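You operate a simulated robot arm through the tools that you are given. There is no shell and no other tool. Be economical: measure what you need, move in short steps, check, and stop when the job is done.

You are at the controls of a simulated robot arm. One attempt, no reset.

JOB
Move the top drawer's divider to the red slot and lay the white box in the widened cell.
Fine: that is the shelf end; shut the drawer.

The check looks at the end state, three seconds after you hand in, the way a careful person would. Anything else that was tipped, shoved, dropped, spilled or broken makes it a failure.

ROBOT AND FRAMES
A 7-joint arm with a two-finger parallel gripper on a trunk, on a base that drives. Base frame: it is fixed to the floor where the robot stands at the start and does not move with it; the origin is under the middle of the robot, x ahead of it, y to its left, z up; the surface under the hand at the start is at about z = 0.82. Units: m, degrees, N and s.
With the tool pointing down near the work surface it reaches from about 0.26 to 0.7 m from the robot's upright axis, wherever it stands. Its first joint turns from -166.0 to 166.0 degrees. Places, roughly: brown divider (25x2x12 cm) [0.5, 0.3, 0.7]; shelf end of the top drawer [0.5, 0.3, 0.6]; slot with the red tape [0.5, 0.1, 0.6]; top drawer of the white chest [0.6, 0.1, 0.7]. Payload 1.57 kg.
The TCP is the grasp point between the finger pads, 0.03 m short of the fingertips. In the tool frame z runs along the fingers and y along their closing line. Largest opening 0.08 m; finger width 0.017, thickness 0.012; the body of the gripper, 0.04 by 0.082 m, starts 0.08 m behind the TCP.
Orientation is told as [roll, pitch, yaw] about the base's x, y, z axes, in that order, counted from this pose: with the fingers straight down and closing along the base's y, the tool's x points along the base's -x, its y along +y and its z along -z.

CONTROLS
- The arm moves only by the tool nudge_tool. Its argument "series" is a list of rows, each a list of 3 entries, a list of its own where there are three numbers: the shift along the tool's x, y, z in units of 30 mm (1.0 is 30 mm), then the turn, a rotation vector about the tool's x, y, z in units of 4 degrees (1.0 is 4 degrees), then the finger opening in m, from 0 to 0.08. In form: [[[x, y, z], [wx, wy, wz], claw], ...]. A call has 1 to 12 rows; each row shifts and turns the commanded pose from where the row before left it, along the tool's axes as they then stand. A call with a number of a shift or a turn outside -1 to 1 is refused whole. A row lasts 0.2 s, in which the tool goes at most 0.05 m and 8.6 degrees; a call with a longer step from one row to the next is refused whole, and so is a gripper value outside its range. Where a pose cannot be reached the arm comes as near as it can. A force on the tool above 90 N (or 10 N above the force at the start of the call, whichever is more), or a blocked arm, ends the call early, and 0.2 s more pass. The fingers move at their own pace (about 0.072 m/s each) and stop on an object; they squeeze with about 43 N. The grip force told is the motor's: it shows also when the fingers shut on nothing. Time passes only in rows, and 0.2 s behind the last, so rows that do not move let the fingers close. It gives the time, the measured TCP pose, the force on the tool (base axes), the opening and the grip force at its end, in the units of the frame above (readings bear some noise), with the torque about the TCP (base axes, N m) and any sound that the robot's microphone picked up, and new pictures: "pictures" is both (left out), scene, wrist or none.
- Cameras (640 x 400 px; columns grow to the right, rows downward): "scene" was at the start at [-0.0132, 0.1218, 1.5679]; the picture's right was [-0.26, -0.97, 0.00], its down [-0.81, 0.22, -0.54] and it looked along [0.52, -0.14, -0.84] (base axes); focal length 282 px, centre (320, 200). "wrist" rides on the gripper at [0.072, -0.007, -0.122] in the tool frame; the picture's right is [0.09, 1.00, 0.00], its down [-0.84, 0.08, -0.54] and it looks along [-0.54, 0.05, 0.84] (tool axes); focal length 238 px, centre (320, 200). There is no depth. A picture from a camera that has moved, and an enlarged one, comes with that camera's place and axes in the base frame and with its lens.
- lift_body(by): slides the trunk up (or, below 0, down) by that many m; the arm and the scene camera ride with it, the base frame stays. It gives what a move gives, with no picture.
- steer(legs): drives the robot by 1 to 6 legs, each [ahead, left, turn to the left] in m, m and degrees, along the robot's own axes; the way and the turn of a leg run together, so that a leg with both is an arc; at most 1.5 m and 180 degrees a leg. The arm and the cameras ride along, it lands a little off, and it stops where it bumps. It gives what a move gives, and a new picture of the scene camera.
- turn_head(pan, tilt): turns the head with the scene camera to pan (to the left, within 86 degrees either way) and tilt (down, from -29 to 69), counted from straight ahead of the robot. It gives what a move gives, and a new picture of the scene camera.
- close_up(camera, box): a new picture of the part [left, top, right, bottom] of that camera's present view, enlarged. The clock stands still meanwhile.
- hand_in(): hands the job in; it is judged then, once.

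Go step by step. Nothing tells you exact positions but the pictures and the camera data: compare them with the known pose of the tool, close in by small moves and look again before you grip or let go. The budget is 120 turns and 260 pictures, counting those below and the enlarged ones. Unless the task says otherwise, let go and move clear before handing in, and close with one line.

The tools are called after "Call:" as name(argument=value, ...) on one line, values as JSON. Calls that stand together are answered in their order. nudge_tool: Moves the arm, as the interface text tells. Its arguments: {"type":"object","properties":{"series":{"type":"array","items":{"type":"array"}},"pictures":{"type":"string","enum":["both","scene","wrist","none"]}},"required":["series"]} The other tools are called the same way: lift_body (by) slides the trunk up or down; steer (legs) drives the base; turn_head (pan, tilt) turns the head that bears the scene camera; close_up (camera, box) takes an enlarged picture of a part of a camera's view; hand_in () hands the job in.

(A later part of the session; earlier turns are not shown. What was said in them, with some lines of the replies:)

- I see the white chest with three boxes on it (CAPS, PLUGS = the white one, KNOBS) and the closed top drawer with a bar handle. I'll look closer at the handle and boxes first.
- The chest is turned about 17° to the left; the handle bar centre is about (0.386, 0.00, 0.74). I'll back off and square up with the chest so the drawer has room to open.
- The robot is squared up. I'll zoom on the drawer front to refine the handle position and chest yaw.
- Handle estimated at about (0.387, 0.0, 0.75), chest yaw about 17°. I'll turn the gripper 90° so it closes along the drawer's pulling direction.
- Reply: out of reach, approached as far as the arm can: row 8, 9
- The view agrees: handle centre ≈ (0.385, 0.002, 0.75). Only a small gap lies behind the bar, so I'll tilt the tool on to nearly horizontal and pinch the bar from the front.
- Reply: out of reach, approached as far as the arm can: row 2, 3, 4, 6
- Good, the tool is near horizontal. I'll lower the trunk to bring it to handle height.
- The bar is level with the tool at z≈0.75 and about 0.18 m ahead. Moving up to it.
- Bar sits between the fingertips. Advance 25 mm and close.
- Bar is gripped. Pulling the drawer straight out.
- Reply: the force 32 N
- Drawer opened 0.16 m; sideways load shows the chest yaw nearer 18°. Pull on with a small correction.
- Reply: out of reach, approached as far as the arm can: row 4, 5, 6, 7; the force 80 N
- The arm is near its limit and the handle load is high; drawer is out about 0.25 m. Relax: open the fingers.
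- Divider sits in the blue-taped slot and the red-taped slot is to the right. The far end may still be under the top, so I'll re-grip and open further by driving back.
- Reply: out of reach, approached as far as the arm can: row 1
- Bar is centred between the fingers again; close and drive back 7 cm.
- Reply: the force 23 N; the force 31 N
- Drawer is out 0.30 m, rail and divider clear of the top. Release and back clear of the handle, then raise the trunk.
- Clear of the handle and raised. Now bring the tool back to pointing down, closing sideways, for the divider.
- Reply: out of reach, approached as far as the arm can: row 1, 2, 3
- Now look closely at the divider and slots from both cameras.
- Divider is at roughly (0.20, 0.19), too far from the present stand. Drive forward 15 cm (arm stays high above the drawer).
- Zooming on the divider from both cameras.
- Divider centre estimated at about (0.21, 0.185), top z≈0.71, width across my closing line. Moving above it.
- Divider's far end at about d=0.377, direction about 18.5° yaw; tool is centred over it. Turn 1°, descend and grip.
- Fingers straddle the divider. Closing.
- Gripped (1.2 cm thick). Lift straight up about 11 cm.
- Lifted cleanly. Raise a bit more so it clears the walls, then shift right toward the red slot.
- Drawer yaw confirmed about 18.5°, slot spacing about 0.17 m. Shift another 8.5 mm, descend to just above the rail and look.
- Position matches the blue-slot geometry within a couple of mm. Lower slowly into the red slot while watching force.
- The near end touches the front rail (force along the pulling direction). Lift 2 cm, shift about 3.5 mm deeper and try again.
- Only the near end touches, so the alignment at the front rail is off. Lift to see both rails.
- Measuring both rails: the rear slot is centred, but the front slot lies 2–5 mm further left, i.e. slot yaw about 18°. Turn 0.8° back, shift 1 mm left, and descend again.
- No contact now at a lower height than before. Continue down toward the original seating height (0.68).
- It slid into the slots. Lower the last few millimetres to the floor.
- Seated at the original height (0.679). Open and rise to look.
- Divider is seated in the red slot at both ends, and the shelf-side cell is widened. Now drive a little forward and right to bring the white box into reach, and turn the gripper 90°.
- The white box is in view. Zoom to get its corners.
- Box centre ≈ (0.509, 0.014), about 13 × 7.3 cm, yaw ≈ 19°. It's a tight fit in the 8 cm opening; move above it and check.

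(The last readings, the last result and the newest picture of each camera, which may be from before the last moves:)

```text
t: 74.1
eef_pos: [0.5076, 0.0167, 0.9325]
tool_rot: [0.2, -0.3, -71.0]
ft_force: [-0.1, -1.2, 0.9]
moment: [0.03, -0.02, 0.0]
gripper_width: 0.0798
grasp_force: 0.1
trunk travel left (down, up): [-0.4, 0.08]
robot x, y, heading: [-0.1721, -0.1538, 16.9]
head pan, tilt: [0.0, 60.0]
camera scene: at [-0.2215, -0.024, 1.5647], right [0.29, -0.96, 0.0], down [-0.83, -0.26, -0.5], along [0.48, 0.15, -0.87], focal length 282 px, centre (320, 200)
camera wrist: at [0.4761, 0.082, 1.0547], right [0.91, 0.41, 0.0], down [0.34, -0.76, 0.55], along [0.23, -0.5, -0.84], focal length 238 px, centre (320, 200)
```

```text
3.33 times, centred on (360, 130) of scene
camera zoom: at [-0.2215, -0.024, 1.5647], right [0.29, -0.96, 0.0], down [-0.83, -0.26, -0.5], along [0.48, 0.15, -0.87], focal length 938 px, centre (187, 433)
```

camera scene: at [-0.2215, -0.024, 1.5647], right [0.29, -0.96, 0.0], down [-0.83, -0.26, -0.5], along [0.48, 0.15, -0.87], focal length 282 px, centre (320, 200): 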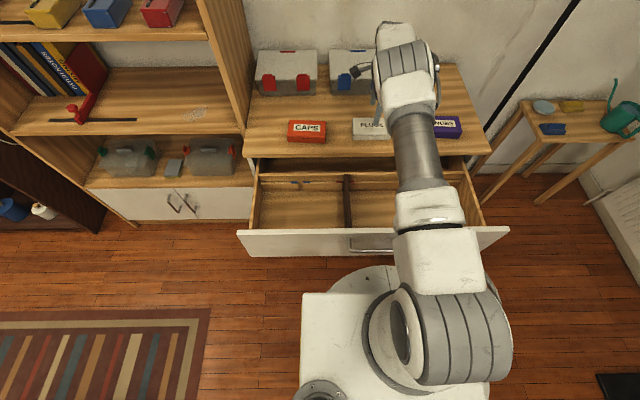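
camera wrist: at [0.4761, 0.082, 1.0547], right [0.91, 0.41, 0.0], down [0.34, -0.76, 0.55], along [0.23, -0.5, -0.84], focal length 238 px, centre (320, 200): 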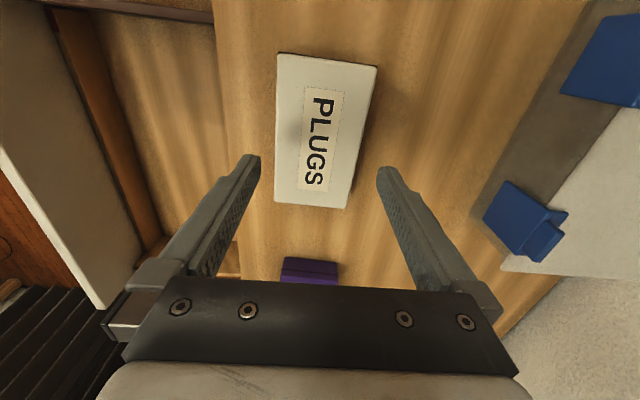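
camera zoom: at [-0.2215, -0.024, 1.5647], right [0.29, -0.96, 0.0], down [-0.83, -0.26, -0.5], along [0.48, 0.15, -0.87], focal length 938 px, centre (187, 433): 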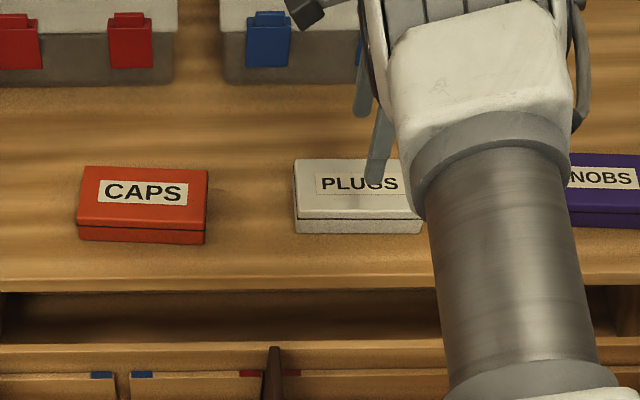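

Box centre is 3 mm off along the closing line and 2° rotated relative to the tool. Correct, and lower to just above the box top.

Call:
nudge_tool(series=[[[-0.05, -0.1, 0.5], [0, 0, 0.5], 0.08], [[0, 0, 0.6], [0, 0, 0], 0.08], [[0, 0, 0.3], [0, 0, 0], 0.08], [[0, 0, 0], [0, 0, 0], 0.08]], pictures="wrist")

Call:
close_up(camera="wrist", box=[200, 0, 440, 290])

```text
t: 75.1
eef_pos: [0.5052, 0.0139, 0.893]
tool_rot: [0.2, -0.2, -72.9]
ft_force: [1.0, 0.4, 0.4]
moment: [-0.01, -0.02, 0.02]
gripper_width: 0.0801
grasp_force: 0.1
trunk travel left (down, up): [-0.4, 0.08]
robot x, y, heading: [-0.1642, -0.1504, 17.2]
head pan, tilt: [0.0, 60.0]
camera wrist: at [0.4759, 0.0816, 1.0137], right [0.92, 0.38, 0.01], down [0.32, -0.78, 0.55], along [0.21, -0.5, -0.84], focal length 238 px, centre (320, 200)
```

wrist: 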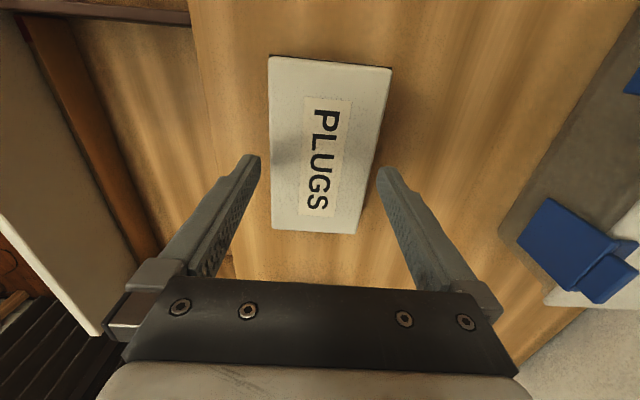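

```text
1.38 times, centred on (320, 145) of wrist
camera zoom: at [0.4759, 0.0816, 1.0137], right [0.92, 0.38, 0.01], down [0.32, -0.78, 0.55], along [0.21, -0.5, -0.84], focal length 329 px, centre (320, 276)
```

zoom: 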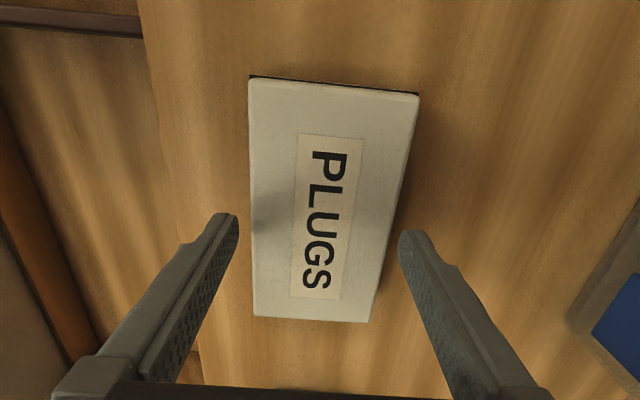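

Centred and aligned. Descend to TCP z≈0.857 (tips just above the table) and watch for contact.

Call:
nudge_tool(series=[[[0, 0, 0.3], [0, 0, 0], 0.08], [[0, 0, 0.3], [0, 0, 0], 0.08], [[0, 0, 0.3], [0, 0, 0], 0.08], [[0, 0, 0.25], [0, 0, 0], 0.08]], pictures="wrist")

```text
t: 76.1
eef_pos: [0.5066, 0.0128, 0.8574]
tool_rot: [0.2, -0.4, -73.0]
ft_force: [0.4, 0.0, -0.1]
moment: [0.06, 0.01, -0.05]
gripper_width: 0.0801
grasp_force: 0.1
trunk travel left (down, up): [-0.4, 0.08]
robot x, y, heading: [-0.1671, -0.1563, 17.1]
head pan, tilt: [0.0, 60.0]
camera wrist: at [0.4769, 0.0808, 0.9789], right [0.93, 0.38, 0.0], down [0.32, -0.78, 0.55], along [0.21, -0.51, -0.84], focal length 238 px, centre (320, 200)
```

wrist: 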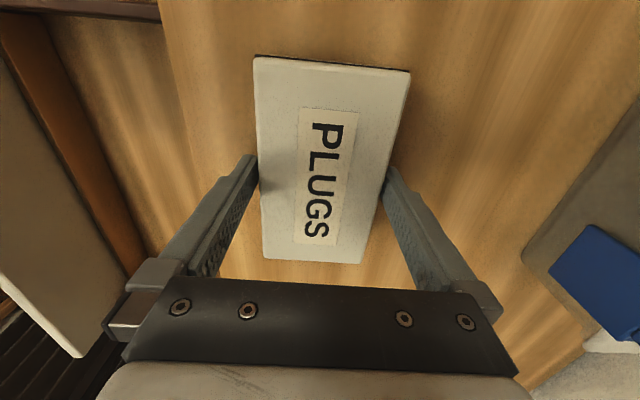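

Fingers straddle the box with no contact. Close.

Call:
nudge_tool(series=[[[0, 0, 0], [0, 0, 0], 0.05], [[0, 0, 0], [0, 0, 0], 0.05], [[0, 0, 0], [0, 0, 0], 0.05]], pictures="none")

Call:
nudge_tool(series=[[[0, 0, -0.3], [0, 0, 0], 0.05], [[0, 0, -0.5], [0, 0, 0], 0.05], [[0, 0, -0.7], [0, 0, 0], 0.05]], pictures="both")

```text
t: 76.9
eef_pos: [0.5059, 0.0138, 0.8588]
tool_rot: [0.4, -0.4, -73.0]
ft_force: [0.0, -0.7, 0.5]
moment: [-0.07, 0.02, 0.0]
gripper_width: 0.0744
grasp_force: 43.2
trunk travel left (down, up): [-0.4, 0.08]
robot x, y, heading: [-0.1676, -0.1516, 17.1]
head pan, tilt: [0.0, 60.0]
```

```text
t: 77.7
eef_pos: [0.5064, 0.0143, 0.9023]
tool_rot: [0.4, -0.2, -73.0]
ft_force: [-0.1, -0.8, -1.4]
moment: [0.0, -0.02, -0.02]
gripper_width: 0.0743
grasp_force: 42.8
trunk travel left (down, up): [-0.4, 0.08]
robot x, y, heading: [-0.1684, -0.1526, 17.1]
head pan, tilt: [0.0, 60.0]
camera scene: at [-0.2216, -0.024, 1.5646], right [0.29, -0.96, 0.0], down [-0.83, -0.26, -0.5], along [0.48, 0.15, -0.87], focal length 282 px, centre (320, 200)
camera wrist: at [0.4768, 0.0829, 1.0245], right [0.92, 0.38, 0.0], down [0.32, -0.77, 0.55], along [0.21, -0.5, -0.84], focal length 238 px, centre (320, 200)
```

scene: 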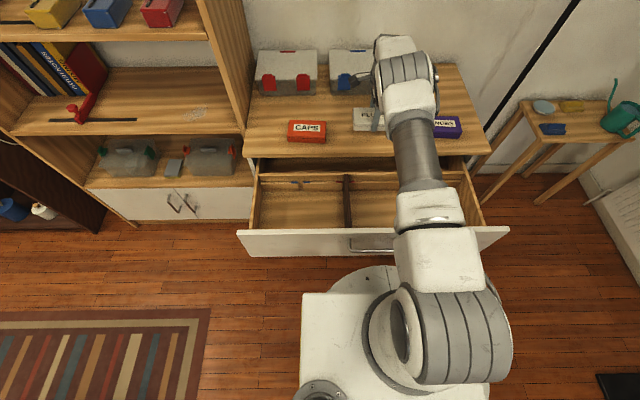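
wrist: 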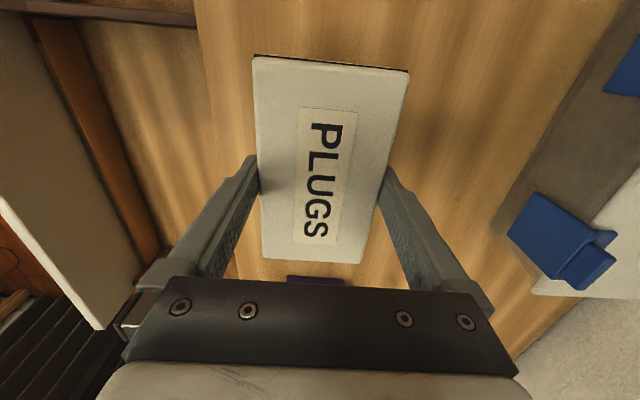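

Box held, 7.4 cm wide. Raise, then carry it over the centre of the widened cell, about (0.216, 0.177).

Call:
nudge_tool(series=[[[0, 0, -0.9], [0, 0, 0], 0.05], [[0, -0.5, -0.9], [0, 0, 0], 0.05], [[0.95, -0.9, 0], [0, 0, -0.25], 0.05], [[0.95, -0.9, 0], [0, 0, 0], 0.05], [[0.95, -0.9, 0], [0, 0, 0], 0.05], [[0.95, -0.9, 0], [0, 0, 0], 0.05], [[0.95, -0.9, 0], [0, 0, 0], 0.05], [[0.95, -0.9, 0], [0, 0, 0], 0.05], [[0.95, -0.9, 0], [0, 0, 0], 0.05], [[0.95, -0.9, 0], [0, 0, 0], 0.05], [[0.4, 0, 0], [0, 0, 0], 0.05]])

Call:
close_up(camera="scene", box=[230, 130, 410, 260])

```text
t: 80.1
eef_pos: [0.2112, 0.1702, 0.9526]
tool_rot: [0.2, -0.2, -72.0]
ft_force: [-0.9, 0.1, -0.9]
moment: [-0.04, 0.0, 0.01]
gripper_width: 0.0744
grasp_force: 43.3
trunk travel left (down, up): [-0.4, 0.08]
robot x, y, heading: [-0.1642, -0.152, 17.0]
head pan, tilt: [0.0, 60.0]
camera scene: at [-0.2217, -0.0238, 1.5646], right [0.29, -0.96, 0.0], down [-0.83, -0.26, -0.5], along [0.48, 0.15, -0.87], focal length 282 px, centre (320, 200)
camera wrist: at [0.1811, 0.2383, 1.0749], right [0.92, 0.4, 0.01], down [0.33, -0.77, 0.55], along [0.22, -0.5, -0.84], focal length 238 px, centre (320, 200)
```

scene: 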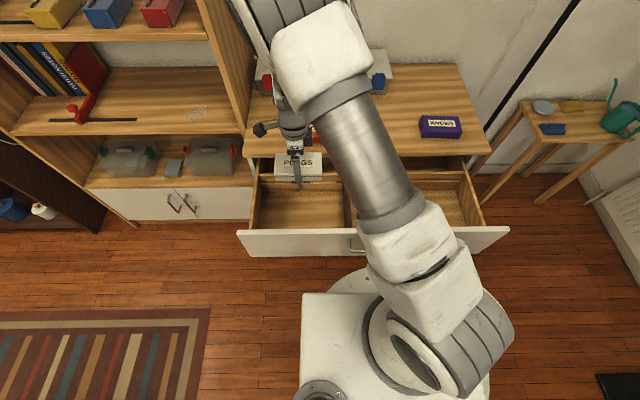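
wrist: 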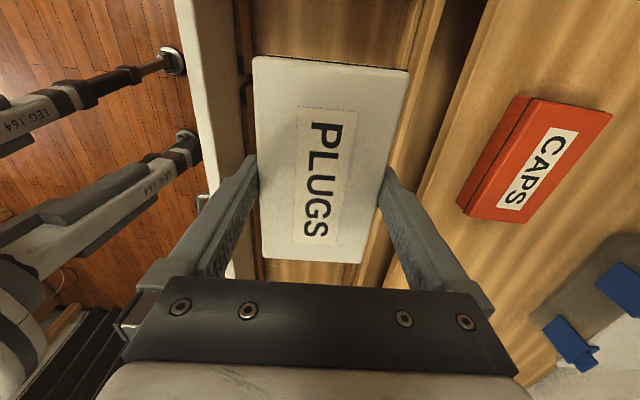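

```text
3.08 times, centred on (320, 195) of scene
camera zoom: at [-0.2217, -0.0238, 1.5646], right [0.29, -0.96, 0.0], down [-0.83, -0.26, -0.5], along [0.48, 0.15, -0.87], focal length 866 px, centre (320, 215)
```

zoom: 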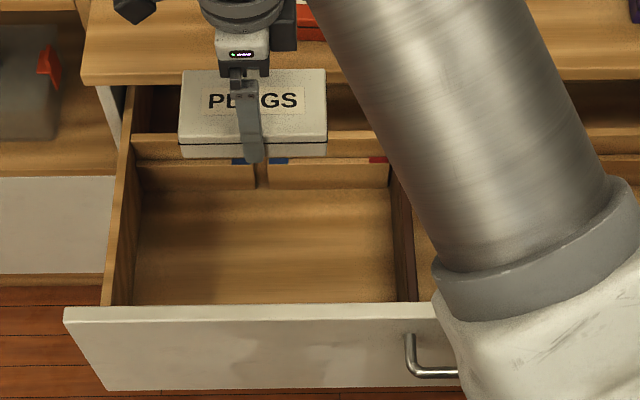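

Over the cell. Lower partway and check clearances.

Call:
nudge_tool(series=[[[0.16, 0.2, 0.8], [0, 0, 0], 0.05], [[0, 0, 1], [0, 0, 0], 0.05], [[0, 0, 1], [0, 0, 0], 0.05], [[0, 0, 1], [0, 0, 0], 0.05], [[0, 0, 1], [0, 0, 0], 0.05], [[0, 0, 1], [0, 0, 0], 0.05], [[0, 0, 1], [0, 0, 0], 0.05], [[0, 0, 1], [0, 0, 0], 0.05]])

Call:
close_up(camera="scene", box=[230, 130, 410, 260])

```text
t: 81.9
eef_pos: [0.2186, 0.1772, 0.7185]
tool_rot: [0.3, -0.4, -71.9]
ft_force: [-0.6, 0.6, -1.3]
moment: [0.02, 0.0, -0.02]
gripper_width: 0.0742
grasp_force: 43.1
trunk travel left (down, up): [-0.4, 0.08]
robot x, y, heading: [-0.167, -0.1554, 16.9]
head pan, tilt: [0.0, 60.0]
camera scene: at [-0.2216, -0.0239, 1.5647], right [0.29, -0.96, 0.0], down [-0.83, -0.26, -0.5], along [0.48, 0.15, -0.87], focal length 282 px, centre (320, 200)
camera wrist: at [0.1871, 0.2439, 0.8403], right [0.92, 0.4, 0.01], down [0.33, -0.77, 0.55], along [0.22, -0.5, -0.84], focal length 238 px, centre (320, 200)
```

scene: 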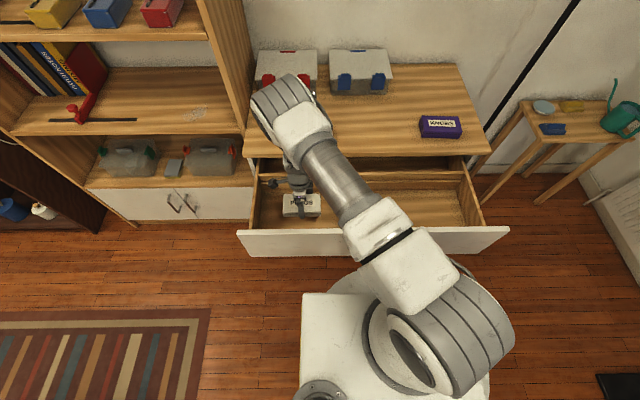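
wrist: 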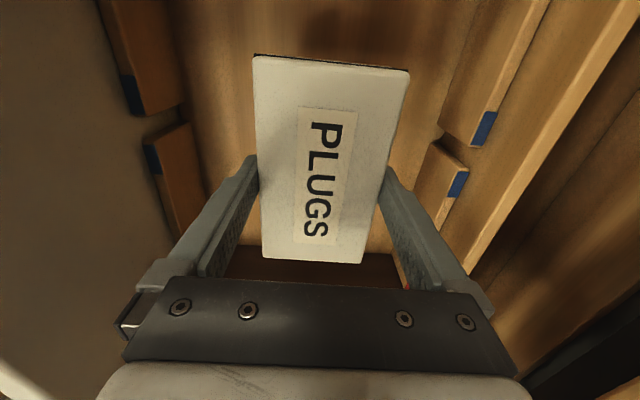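

```text
3.08 times, centred on (320, 195) of scene
camera zoom: at [-0.2216, -0.0239, 1.5647], right [0.29, -0.96, 0.0], down [-0.83, -0.26, -0.5], along [0.48, 0.15, -0.87], focal length 866 px, centre (320, 215)
```

zoom: 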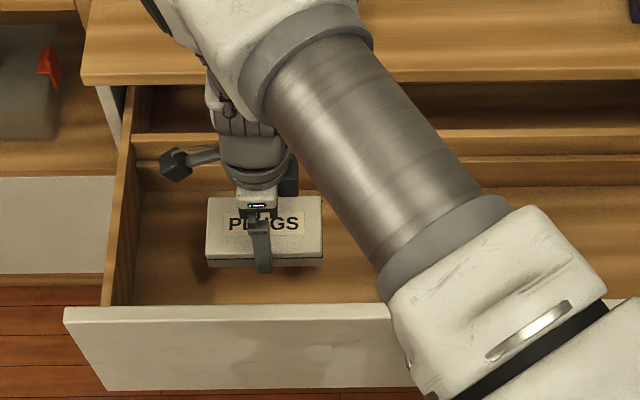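

Clearances look fine. Lower gently until the box touches the drawer floor.

Call:
nudge_tool(series=[[[0, 0, 0.9], [0, 0, 0], 0.05], [[0, 0, 0.6], [0, 0, 0], 0.05], [[0, 0, 0.3], [0, 0, 0], 0.05], [[0, 0, 0.2], [0, 0, 0], 0.05], [[0, 0, 0.2], [0, 0, 0], 0.05], [[0, 0, 0.2], [0, 0, 0], 0.05]], pictures="wrist")

```text
t: 83.3
eef_pos: [0.2165, 0.1764, 0.6465]
tool_rot: [0.2, -0.3, -71.9]
ft_force: [-0.5, -2.3, 5.6]
moment: [-0.33, 0.21, 0.0]
gripper_width: 0.0741
grasp_force: 43.3
trunk travel left (down, up): [-0.4, 0.08]
robot x, y, heading: [-0.1672, -0.1551, 17.2]
head pan, tilt: [0.0, 60.0]
camera wrist: at [0.1868, 0.2436, 0.7692], right [0.92, 0.4, 0.01], down [0.33, -0.77, 0.55], along [0.22, -0.5, -0.84], focal length 238 px, centre (320, 200)
```

wrist: 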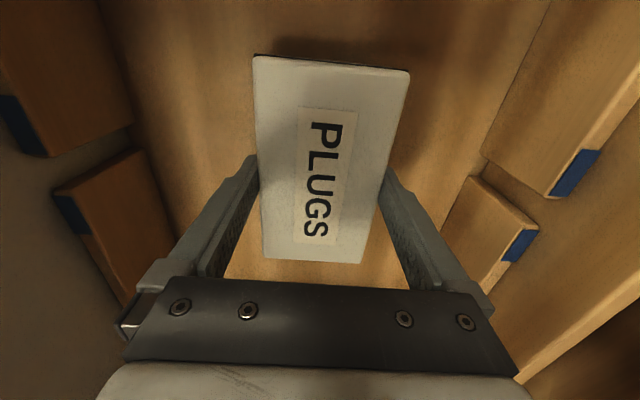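

Contact felt with the floor. Release and rise straight up.

Call:
nudge_tool(series=[[[0, 0, 0.03], [0, 0, 0], 0.08], [[0, 0, 0], [0, 0, 0], 0.08], [[0, 0, -0.4], [0, 0, 0], 0.08], [[0, 0, -0.6], [0, 0, 0], 0.08], [[0, 0, -1], [0, 0, 0], 0.08], [[0, 0, -1], [0, 0, 0], 0.08], [[0, 0, -1], [0, 0, 0], 0.08], [[0, 0, -1], [0, 0, 0], 0.08], [[0, 0, -1], [0, 0, 0], 0.08], [[0, 0, -1], [0, 0, 0], 0.08], [[0, 0, -1], [0, 0, 0], 0.08], [[0, 0, -1], [0, 0, 0], 0.08]])

```text
t: 85.9
eef_pos: [0.2153, 0.1772, 0.9151]
tool_rot: [0.3, -0.4, -71.9]
ft_force: [0.9, 0.3, -0.1]
moment: [-0.03, -0.03, 0.02]
gripper_width: 0.08
grasp_force: 0.0
trunk travel left (down, up): [-0.4, 0.08]
robot x, y, heading: [-0.1653, -0.1559, 17.0]
head pan, tilt: [0.0, 60.0]
camera scene: at [-0.2217, -0.024, 1.5646], right [0.29, -0.96, 0.0], down [-0.83, -0.26, -0.5], along [0.48, 0.15, -0.87], focal length 282 px, centre (320, 200)
camera wrist: at [0.1844, 0.2446, 1.037], right [0.92, 0.4, 0.0], down [0.33, -0.77, 0.55], along [0.22, -0.5, -0.84], focal length 238 px, centre (320, 200)
```

scene: 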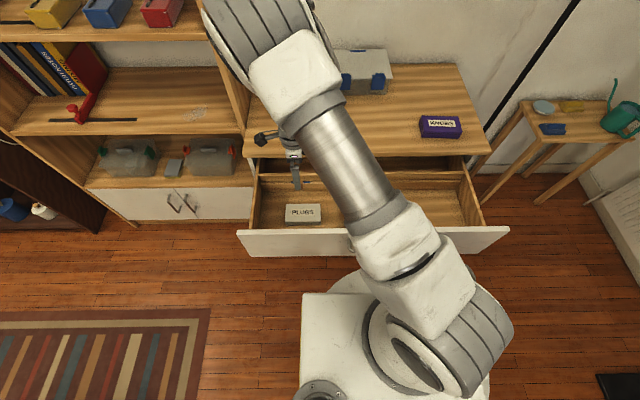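
wrist: 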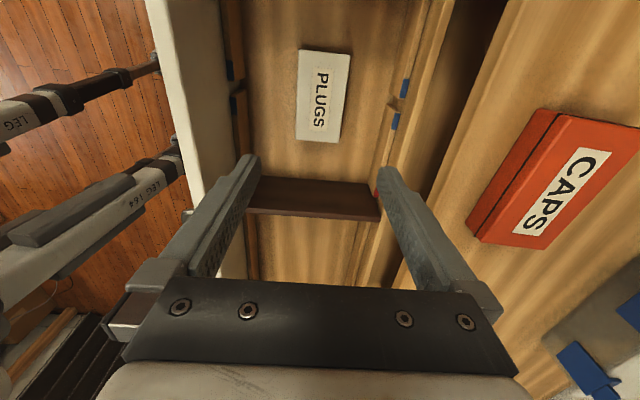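

Box lies flat in the widened cell. Next: back up a little, turn the tool, and push the drawer shut by the handle bar with closed fingers.

Call:
steer(legs=[[-0.08, 0, 0]])

Call:
nudge_tool(series=[[[0, 0, -0.5], [0, 0, -1], 0.04], [[0, 0, -0.5], [0, 0, -1], 0.02], [[0, 0, 0], [0, 0, -1], 0.0], [[0, 0, 0], [0, 0, -1], 0.0], [[0, 0, 0], [0, 0, -1], 0.0], [[0, 0, 0], [0, 0, -1], 0.0], [[0, 0, 0], [0, 0, -1], 0.0], [[0, 0, 0], [0, 0, -1], 0.0], [[0, 0, 0], [0, 0, -1], 0.0], [[0, 0, 0], [0, 0, -1], 0.0], [[0, 0, 0], [0, 0, -1], 0.0]], pictures="none")

Call:
nudge_tool(series=[[[0, 0, 0], [0, 0, -1], 0.0], [[0, 0, 0], [0, 0, -1], 0.0], [[0, 0, 0], [0, 0, -1], 0.0], [[0, 0, 0], [0, 0, -1], 0.0], [[0, 0, 0], [0, 0, -1], 0.0], [[0, 0, 0], [0, 0, -1], 0.0], [[0, 0, 0], [0, 0, -1], 0.0], [[0, 0, 0], [0, 0, -1], 0.0], [[0, 0, 0], [0, 0, -1], 0.0], [[0, 0, 0], [0, 0, -1], 0.0], [[0, 0, 0], [0, 0, -1], 0.0], [[0, 0, 0], [0, 0, -0.5], 0.0]])

Call:
close_up(camera="scene", box=[230, 130, 470, 260])

```text
t: 87.1
eef_pos: [0.1413, 0.1528, 0.9148]
tool_rot: [0.4, -0.4, -72.1]
ft_force: [-0.3, -0.4, 0.2]
moment: [0.01, -0.02, -0.01]
gripper_width: 0.0798
grasp_force: 0.0
trunk travel left (down, up): [-0.4, 0.08]
robot x, y, heading: [-0.2416, -0.1769, 17.0]
head pan, tilt: [0.0, 60.0]
camera scene: at [-0.2965, -0.047, 1.5647], right [0.29, -0.96, 0.0], down [-0.83, -0.25, -0.5], along [0.48, 0.15, -0.87], focal length 282 px, centre (320, 200)
```

scene: 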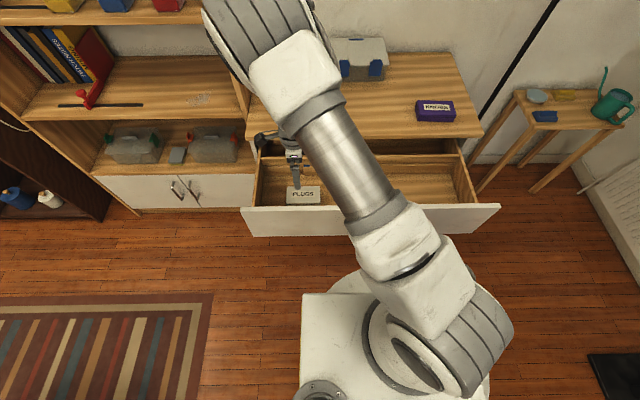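

```text
t: 89.5
eef_pos: [0.1409, 0.1546, 0.9452]
tool_rot: [0.0, -0.5, -28.0]
ft_force: [-0.1, 0.0, -0.5]
moment: [-0.01, -0.01, 0.02]
gripper_width: 0.0
grasp_force: 21.1
trunk travel left (down, up): [-0.4, 0.08]
robot x, y, heading: [-0.2438, -0.1761, 16.8]
head pan, tilt: [0.0, 60.0]
```

```text
t: 92.1
eef_pos: [0.1404, 0.1529, 0.9434]
tool_rot: [-0.3, -0.4, 18.0]
ft_force: [0.2, 0.4, 0.7]
moment: [-0.03, 0.06, -0.02]
gripper_width: 0.0001
grasp_force: 21.2
trunk travel left (down, up): [-0.4, 0.08]
robot x, y, heading: [-0.2418, -0.1771, 16.6]
head pan, tilt: [0.0, 60.0]
camera scene: at [-0.2964, -0.0469, 1.5647], right [0.29, -0.96, 0.0], down [-0.83, -0.25, -0.5], along [0.48, 0.15, -0.87], focal length 282 px, centre (320, 200)
camera wrist: at [0.0725, 0.1264, 1.0668], right [-0.4, 0.92, -0.01], down [0.77, 0.33, 0.55], along [0.5, 0.21, -0.84], focal length 238 px, centre (320, 200)
```

scene: 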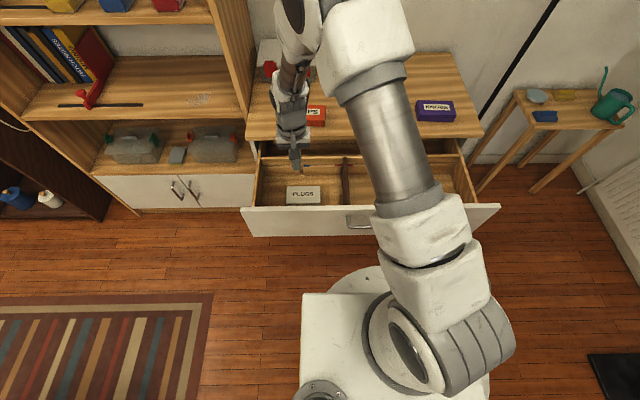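
wrist: 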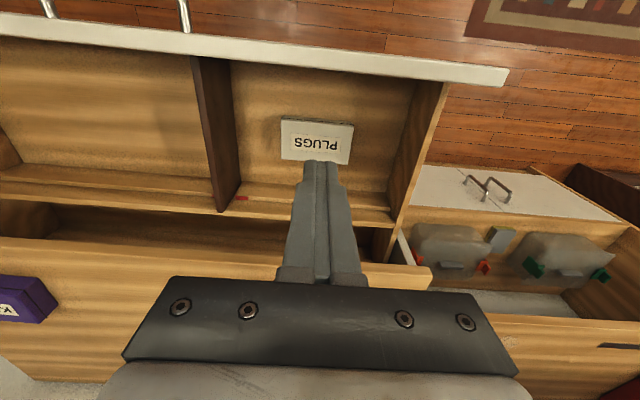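

```text
2.67 times, centred on (350, 195) of scene
camera zoom: at [-0.2964, -0.0469, 1.5647], right [0.29, -0.96, 0.0], down [-0.83, -0.25, -0.5], along [0.48, 0.15, -0.87], focal length 751 px, centre (240, 213)
```

zoom: 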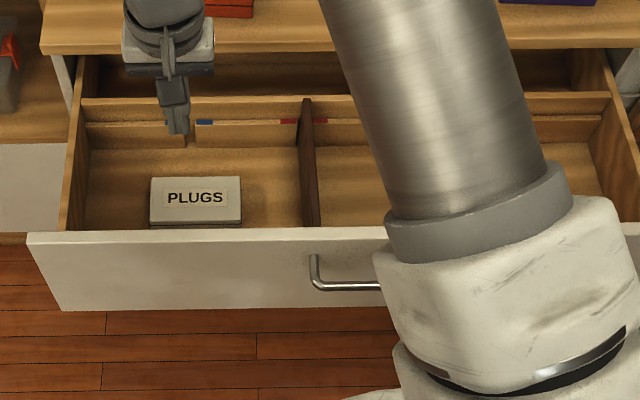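

Now move the closed fingers in front of the handle bar (still high).

Call:
nudge_tool(series=[[[0.67, -0.92, 0], [0, 0, 0], 0.0], [[0.67, -0.92, 0], [0, 0, 0], 0.0], [[0.67, -0.92, 0], [0, 0, 0], 0.0], [[0.67, -0.92, 0], [0, 0, 0], 0.0], [[0.67, -0.92, 0], [0, 0, 0], 0.0], [[0.67, -0.92, 0], [0, 0, 0], 0.0], [[0.67, -0.92, 0], [0, 0, 0], 0.0], [[0.67, -0.92, 0], [0, 0, 0], 0.0]])

Call:
close_up(camera="wrist", box=[160, 50, 480, 250])

```text
t: 93.9
eef_pos: [0.0544, -0.1051, 0.9449]
tool_rot: [-0.3, -0.4, 18.1]
ft_force: [-0.1, -1.1, 0.1]
moment: [0.01, -0.01, -0.01]
gripper_width: 0.0001
grasp_force: 21.0
trunk travel left (down, up): [-0.4, 0.08]
robot x, y, heading: [-0.2408, -0.1822, 17.1]
head pan, tilt: [0.0, 60.0]
camera scene: at [-0.2964, -0.047, 1.5647], right [0.29, -0.96, 0.0], down [-0.83, -0.25, -0.5], along [0.48, 0.15, -0.87], focal length 282 px, centre (320, 200)
camera wrist: at [-0.014, -0.1334, 1.0668], right [-0.4, 0.92, -0.01], down [0.77, 0.33, 0.55], along [0.5, 0.21, -0.84], focal length 238 px, centre (320, 200)
```

scene: 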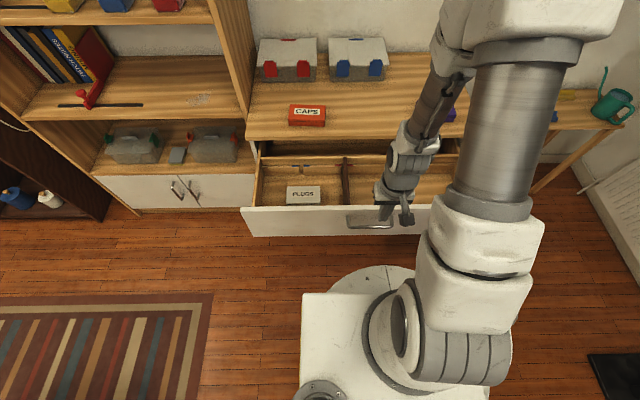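
wrist: 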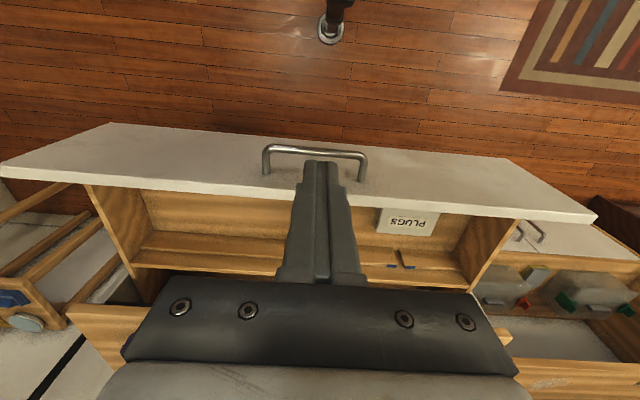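

```text
2.00 times, centred on (320, 150) of wrist
camera zoom: at [-0.014, -0.1334, 1.0668], right [-0.4, 0.92, -0.01], down [0.77, 0.33, 0.55], along [0.5, 0.21, -0.84], focal length 477 px, centre (320, 300)
```

zoom: 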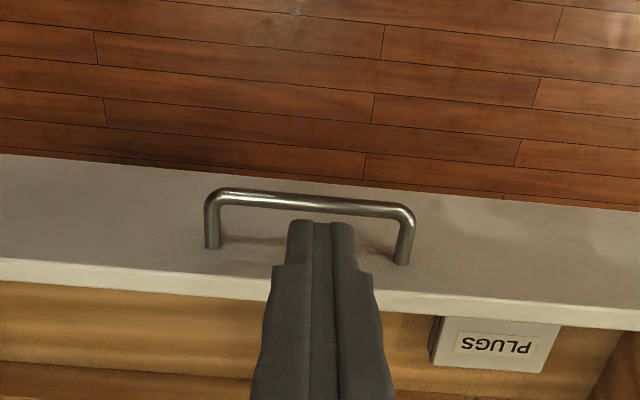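

Bar is centred and about 5 cm ahead of the fingers. Lower to bar height.

Call:
nudge_tool(series=[[[0, 0, 1], [0, 0, 0], 0.0], [[0, 0, 1], [0, 0, 0], 0.0], [[0, 0, 1], [0, 0, 0], 0.0], [[0, 0, 1], [0, 0, 0], 0.0], [[0, 0, 1], [0, 0, 0], 0.0], [[0, 0, 1], [0, 0, 0], 0.0], [[0, 0, 0.6], [0, 0, 0], 0.0], [[0, 0, 0], [0, 0, 0], 0.0]])

```text
t: 95.7
eef_pos: [0.058, -0.1063, 0.7472]
tool_rot: [-0.4, -0.3, 17.9]
ft_force: [-0.4, -0.3, 0.1]
moment: [0.03, 0.02, -0.02]
gripper_width: 0.0
grasp_force: 21.3
trunk travel left (down, up): [-0.4, 0.08]
robot x, y, heading: [-0.2421, -0.178, 17.1]
head pan, tilt: [0.0, 60.0]
camera scene: at [-0.2964, -0.0469, 1.5647], right [0.29, -0.96, 0.0], down [-0.83, -0.25, -0.5], along [0.48, 0.15, -0.87], focal length 282 px, centre (320, 200)
camera wrist: at [-0.0111, -0.1339, 0.869], right [-0.39, 0.92, -0.01], down [0.77, 0.33, 0.55], along [0.5, 0.21, -0.84], focal length 238 px, centre (320, 200)
```

scene: 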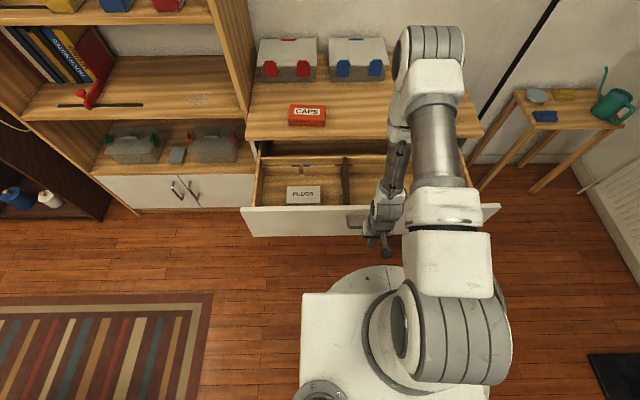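
wrist: 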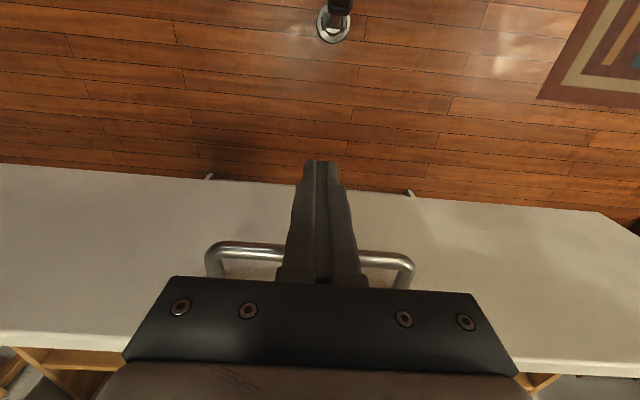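

Fingers stand in front of the bar. Push gently toward the chest along the drawer axis.

Call:
nudge_tool(series=[[[-0.4, 0, 0], [0, 0, 0], 0.0], [[-0.4, 0, 0], [0, 0, 0], 0.0], [[-0.3, 0, 0], [0, 0, 0], 0.0], [[-0.3, 0, 0], [0, 0, 0], 0.0], [[-0.4, 0, 0], [0, 0, 0], 0.0], [[-0.5, 0, 0], [0, 0, 0], 0.0], [[-0.5, 0, 0], [0, 0, 0], 0.0], [[-0.5, 0, 0], [0, 0, 0], 0.0], [[-0.5, 0, 0], [0, 0, 0], 0.0], [[-0.5, 0, 0], [0, 0, 0], 0.0], [[-0.5, 0, 0], [0, 0, 0], 0.0], [[-0.5, 0, 0], [0, 0, 0], 0.0]])

```text
t: 98.3
eef_pos: [0.2106, -0.0581, 0.7505]
tool_rot: [-0.4, -0.4, 18.0]
ft_force: [-0.1, -0.1, -0.1]
moment: [0.04, 0.01, -0.02]
gripper_width: 0.0
grasp_force: 21.5
trunk travel left (down, up): [-0.4, 0.08]
robot x, y, heading: [-0.2415, -0.1769, 16.9]
head pan, tilt: [0.0, 60.0]
camera scene: at [-0.2963, -0.0469, 1.5647], right [0.29, -0.96, 0.0], down [-0.83, -0.25, -0.5], along [0.48, 0.15, -0.87], focal length 282 px, centre (320, 200)
camera wrist: at [0.1417, -0.0851, 0.8707], right [-0.39, 0.92, -0.01], down [0.77, 0.33, 0.55], along [0.5, 0.21, -0.84], focal length 238 px, centre (320, 200)
```

scene: 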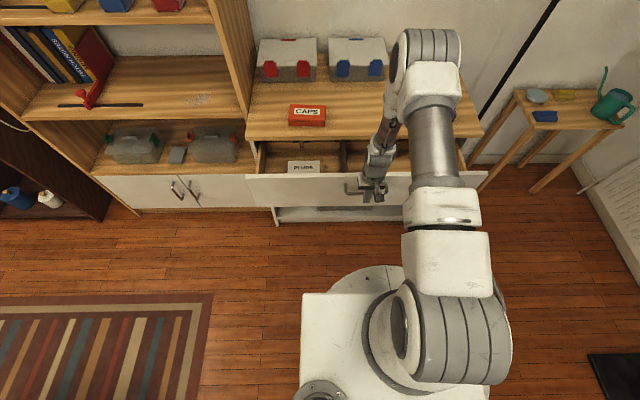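
wrist: 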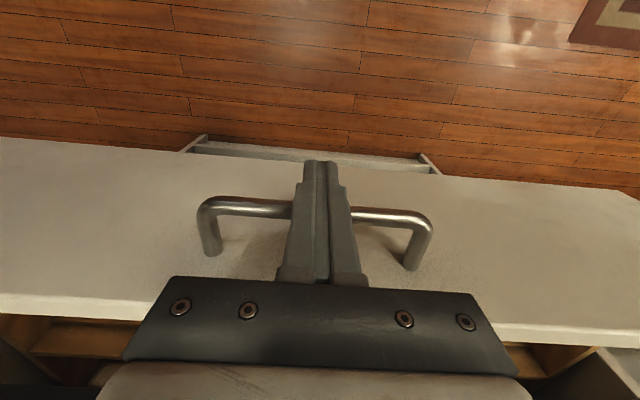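

The drawer is sliding in nicely. Continue.

Call:
nudge_tool(series=[[[-0.4, 0, 0], [0, 0, 0], 0.0], [[-0.5, 0, 0], [0, 0, 0], 0.0], [[-0.5, 0, 0], [0, 0, 0], 0.0], [[-0.5, 0, 0], [0, 0, 0], 0.0], [[-0.5, 0, 0], [0, 0, 0], 0.0], [[-0.5, 0, 0], [0, 0, 0], 0.0], [[-0.5, 0, 0], [0, 0, 0], 0.0], [[-0.5, 0, 0], [0, 0, 0], 0.0], [[-0.4, 0, 0], [0, 0, 0], 0.0], [[-0.3, 0, 0], [0, 0, 0], 0.0], [[-0.2, 0, 0], [0, 0, 0], 0.0]])

```text
t: 100.7
eef_pos: [0.3466, -0.0132, 0.7496]
tool_rot: [-0.3, -0.4, 18.0]
ft_force: [-0.4, 0.7, 0.8]
moment: [-0.01, -0.02, -0.04]
gripper_width: 0.0001
grasp_force: 21.1
trunk travel left (down, up): [-0.4, 0.08]
robot x, y, heading: [-0.242, -0.1778, 17.0]
head pan, tilt: [0.0, 60.0]
camera scene: at [-0.2964, -0.0469, 1.5647], right [0.29, -0.96, 0.0], down [-0.83, -0.25, -0.5], along [0.48, 0.15, -0.87], focal length 282 px, centre (320, 200)
camera wrist: at [0.2773, -0.0405, 0.8712], right [-0.39, 0.92, -0.01], down [0.77, 0.33, 0.55], along [0.5, 0.21, -0.84], focal length 238 px, centre (320, 200)
```

scene: 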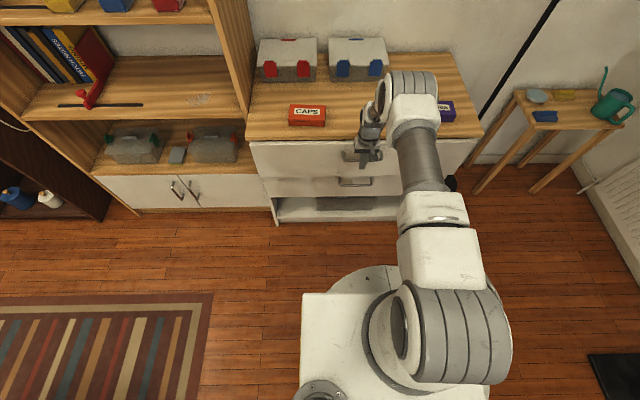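
wrist: 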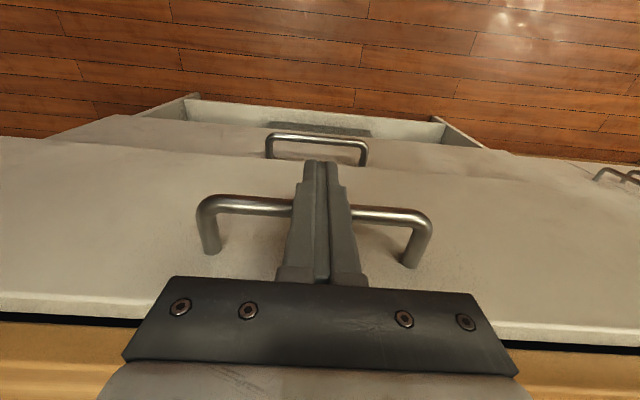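

About 3 cm left. Push slowly until it stops.

Call:
nudge_tool(series=[[[-0.3, 0, 0], [0, 0, 0], 0.0], [[-0.25, 0, 0], [0, 0, 0], 0.0], [[-0.2, 0, 0], [0, 0, 0], 0.0], [[-0.15, 0, 0], [0, 0, 0], 0.0], [[-0.1, 0, 0], [0, 0, 0], 0.0], [[-0.1, 0, 0], [0, 0, 0], 0.0]])

Call:
close_up(camera="scene", box=[230, 100, 490, 240])

```text
t: 102.1
eef_pos: [0.3725, -0.0045, 0.7493]
tool_rot: [-0.3, 0.2, 17.8]
ft_force: [-26.4, -10.6, 10.9]
moment: [0.03, -0.16, 0.02]
gripper_width: 0.0
grasp_force: 21.3
trunk travel left (down, up): [-0.4, 0.08]
robot x, y, heading: [-0.2453, -0.1766, 17.0]
head pan, tilt: [0.0, 60.0]
camera scene: at [-0.2994, -0.0479, 1.5648], right [0.29, -0.96, 0.0], down [-0.83, -0.25, -0.5], along [0.48, 0.15, -0.86], focal length 282 px, centre (320, 200)
camera wrist: at [0.3052, -0.032, 0.8715], right [-0.39, 0.92, -0.01], down [0.77, 0.34, 0.54], along [0.5, 0.21, -0.84], focal length 238 px, centre (320, 200)
```

scene: 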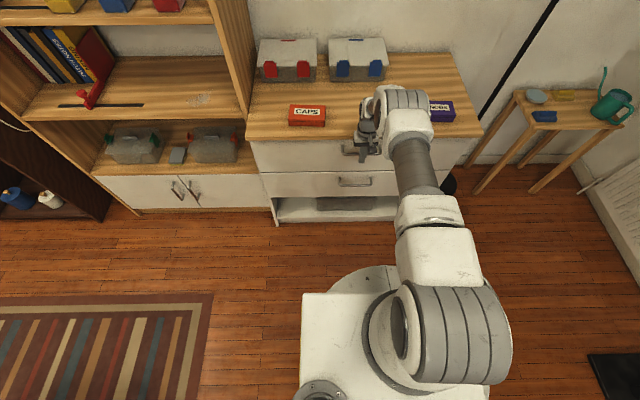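
wrist: 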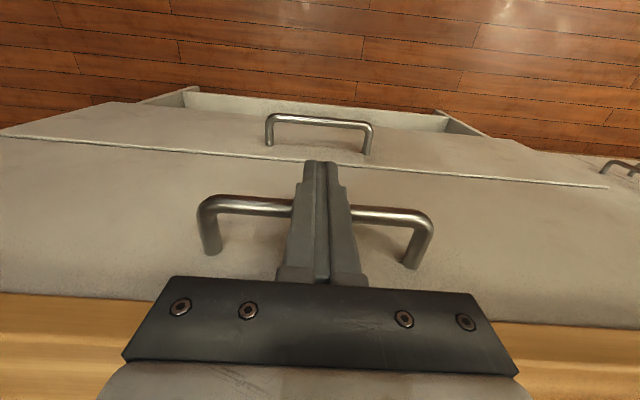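

```text
2.46 times, centred on (360, 170) of scene
camera zoom: at [-0.2994, -0.0479, 1.5648], right [0.29, -0.96, 0.0], down [-0.83, -0.25, -0.5], along [0.48, 0.15, -0.86], focal length 693 px, centre (222, 274)
```

zoom: 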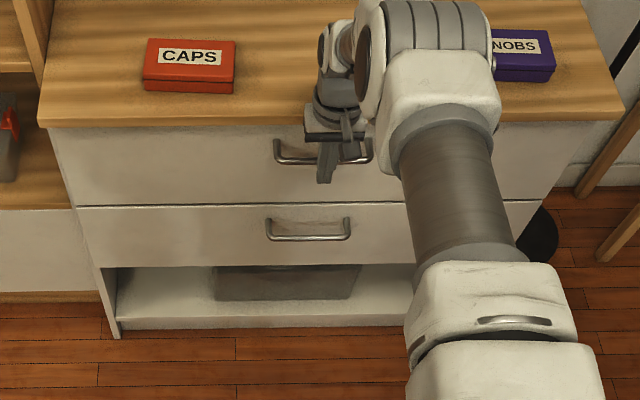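

Firm stop at the expected position: the drawer is shut. Retreat straight back and check.

Call:
nudge_tool(series=[[[0.5, 0, 0], [0, 0, 0], 0.0], [[0.9, 0, 0], [0, 0, 0], 0.0], [[0.9, 0, 0], [0, 0, 0], 0.0], [[0.9, 0, 0], [0, 0, 0], 0.0], [[0.5, 0, -0.8], [0, 0, 0], 0.0], [[0, 0, -1], [0, 0, 0], 0.0], [[0, 0, -1], [0, 0, 0], 0.0], [[0, 0, -1], [0, 0, 0], 0.0], [[0, 0, -1], [0, 0, 0], 0.0], [[0, 0, -1], [0, 0, 0], 0.0], [[0, 0, -1], [0, 0, 0], 0.0]])

Call:
close_up(camera="scene", box=[230, 20, 490, 240])

```text
t: 104.5
eef_pos: [0.2699, -0.0354, 0.9532]
tool_rot: [-0.3, -0.3, 17.9]
ft_force: [-0.9, -0.2, -0.6]
moment: [-0.02, 0.01, 0.0]
gripper_width: 0.0
grasp_force: 21.6
trunk travel left (down, up): [-0.4, 0.08]
robot x, y, heading: [-0.2468, -0.178, 16.7]
head pan, tilt: [0.0, 60.0]
camera scene: at [-0.2965, -0.047, 1.5646], right [0.29, -0.96, 0.0], down [-0.83, -0.25, -0.5], along [0.48, 0.15, -0.87], focal length 282 px, centre (320, 200)
camera wrist: at [0.202, -0.064, 1.0751], right [-0.39, 0.92, -0.01], down [0.77, 0.33, 0.55], along [0.5, 0.21, -0.84], focal length 238 px, centre (320, 200)
```

scene: 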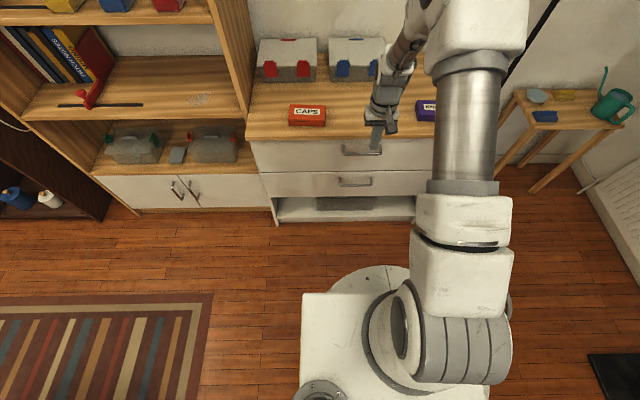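
wrist: 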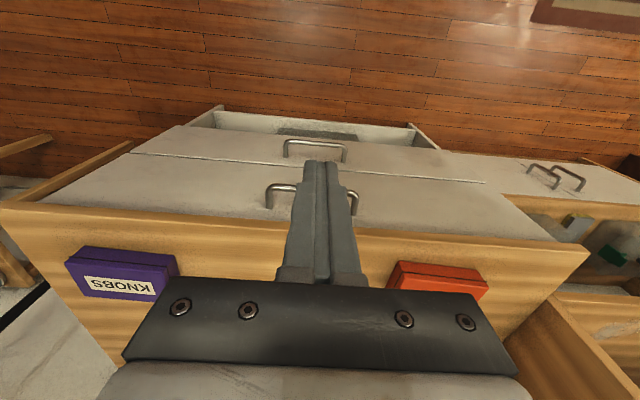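

```text
1.82 times, centred on (360, 130) of scene
camera zoom: at [-0.2965, -0.047, 1.5646], right [0.29, -0.96, 0.0], down [-0.83, -0.25, -0.5], along [0.48, 0.15, -0.87], focal length 512 px, centre (247, 327)
```

zoom: 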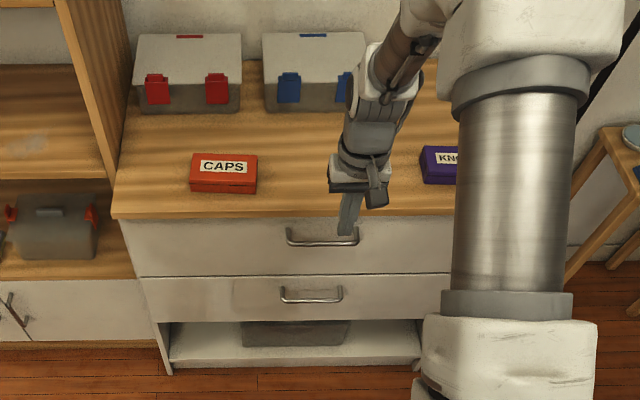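

The drawer is flush with the one below it, nothing else has moved, and the arm is clear, so I'm handing in.

Call:
hand_in()

```text
The job is handed in.
```

The divider is in the red slot, the white PLUGS box lies flat in the widened shelf-end cell, the top drawer is shut, and the job is handed in.
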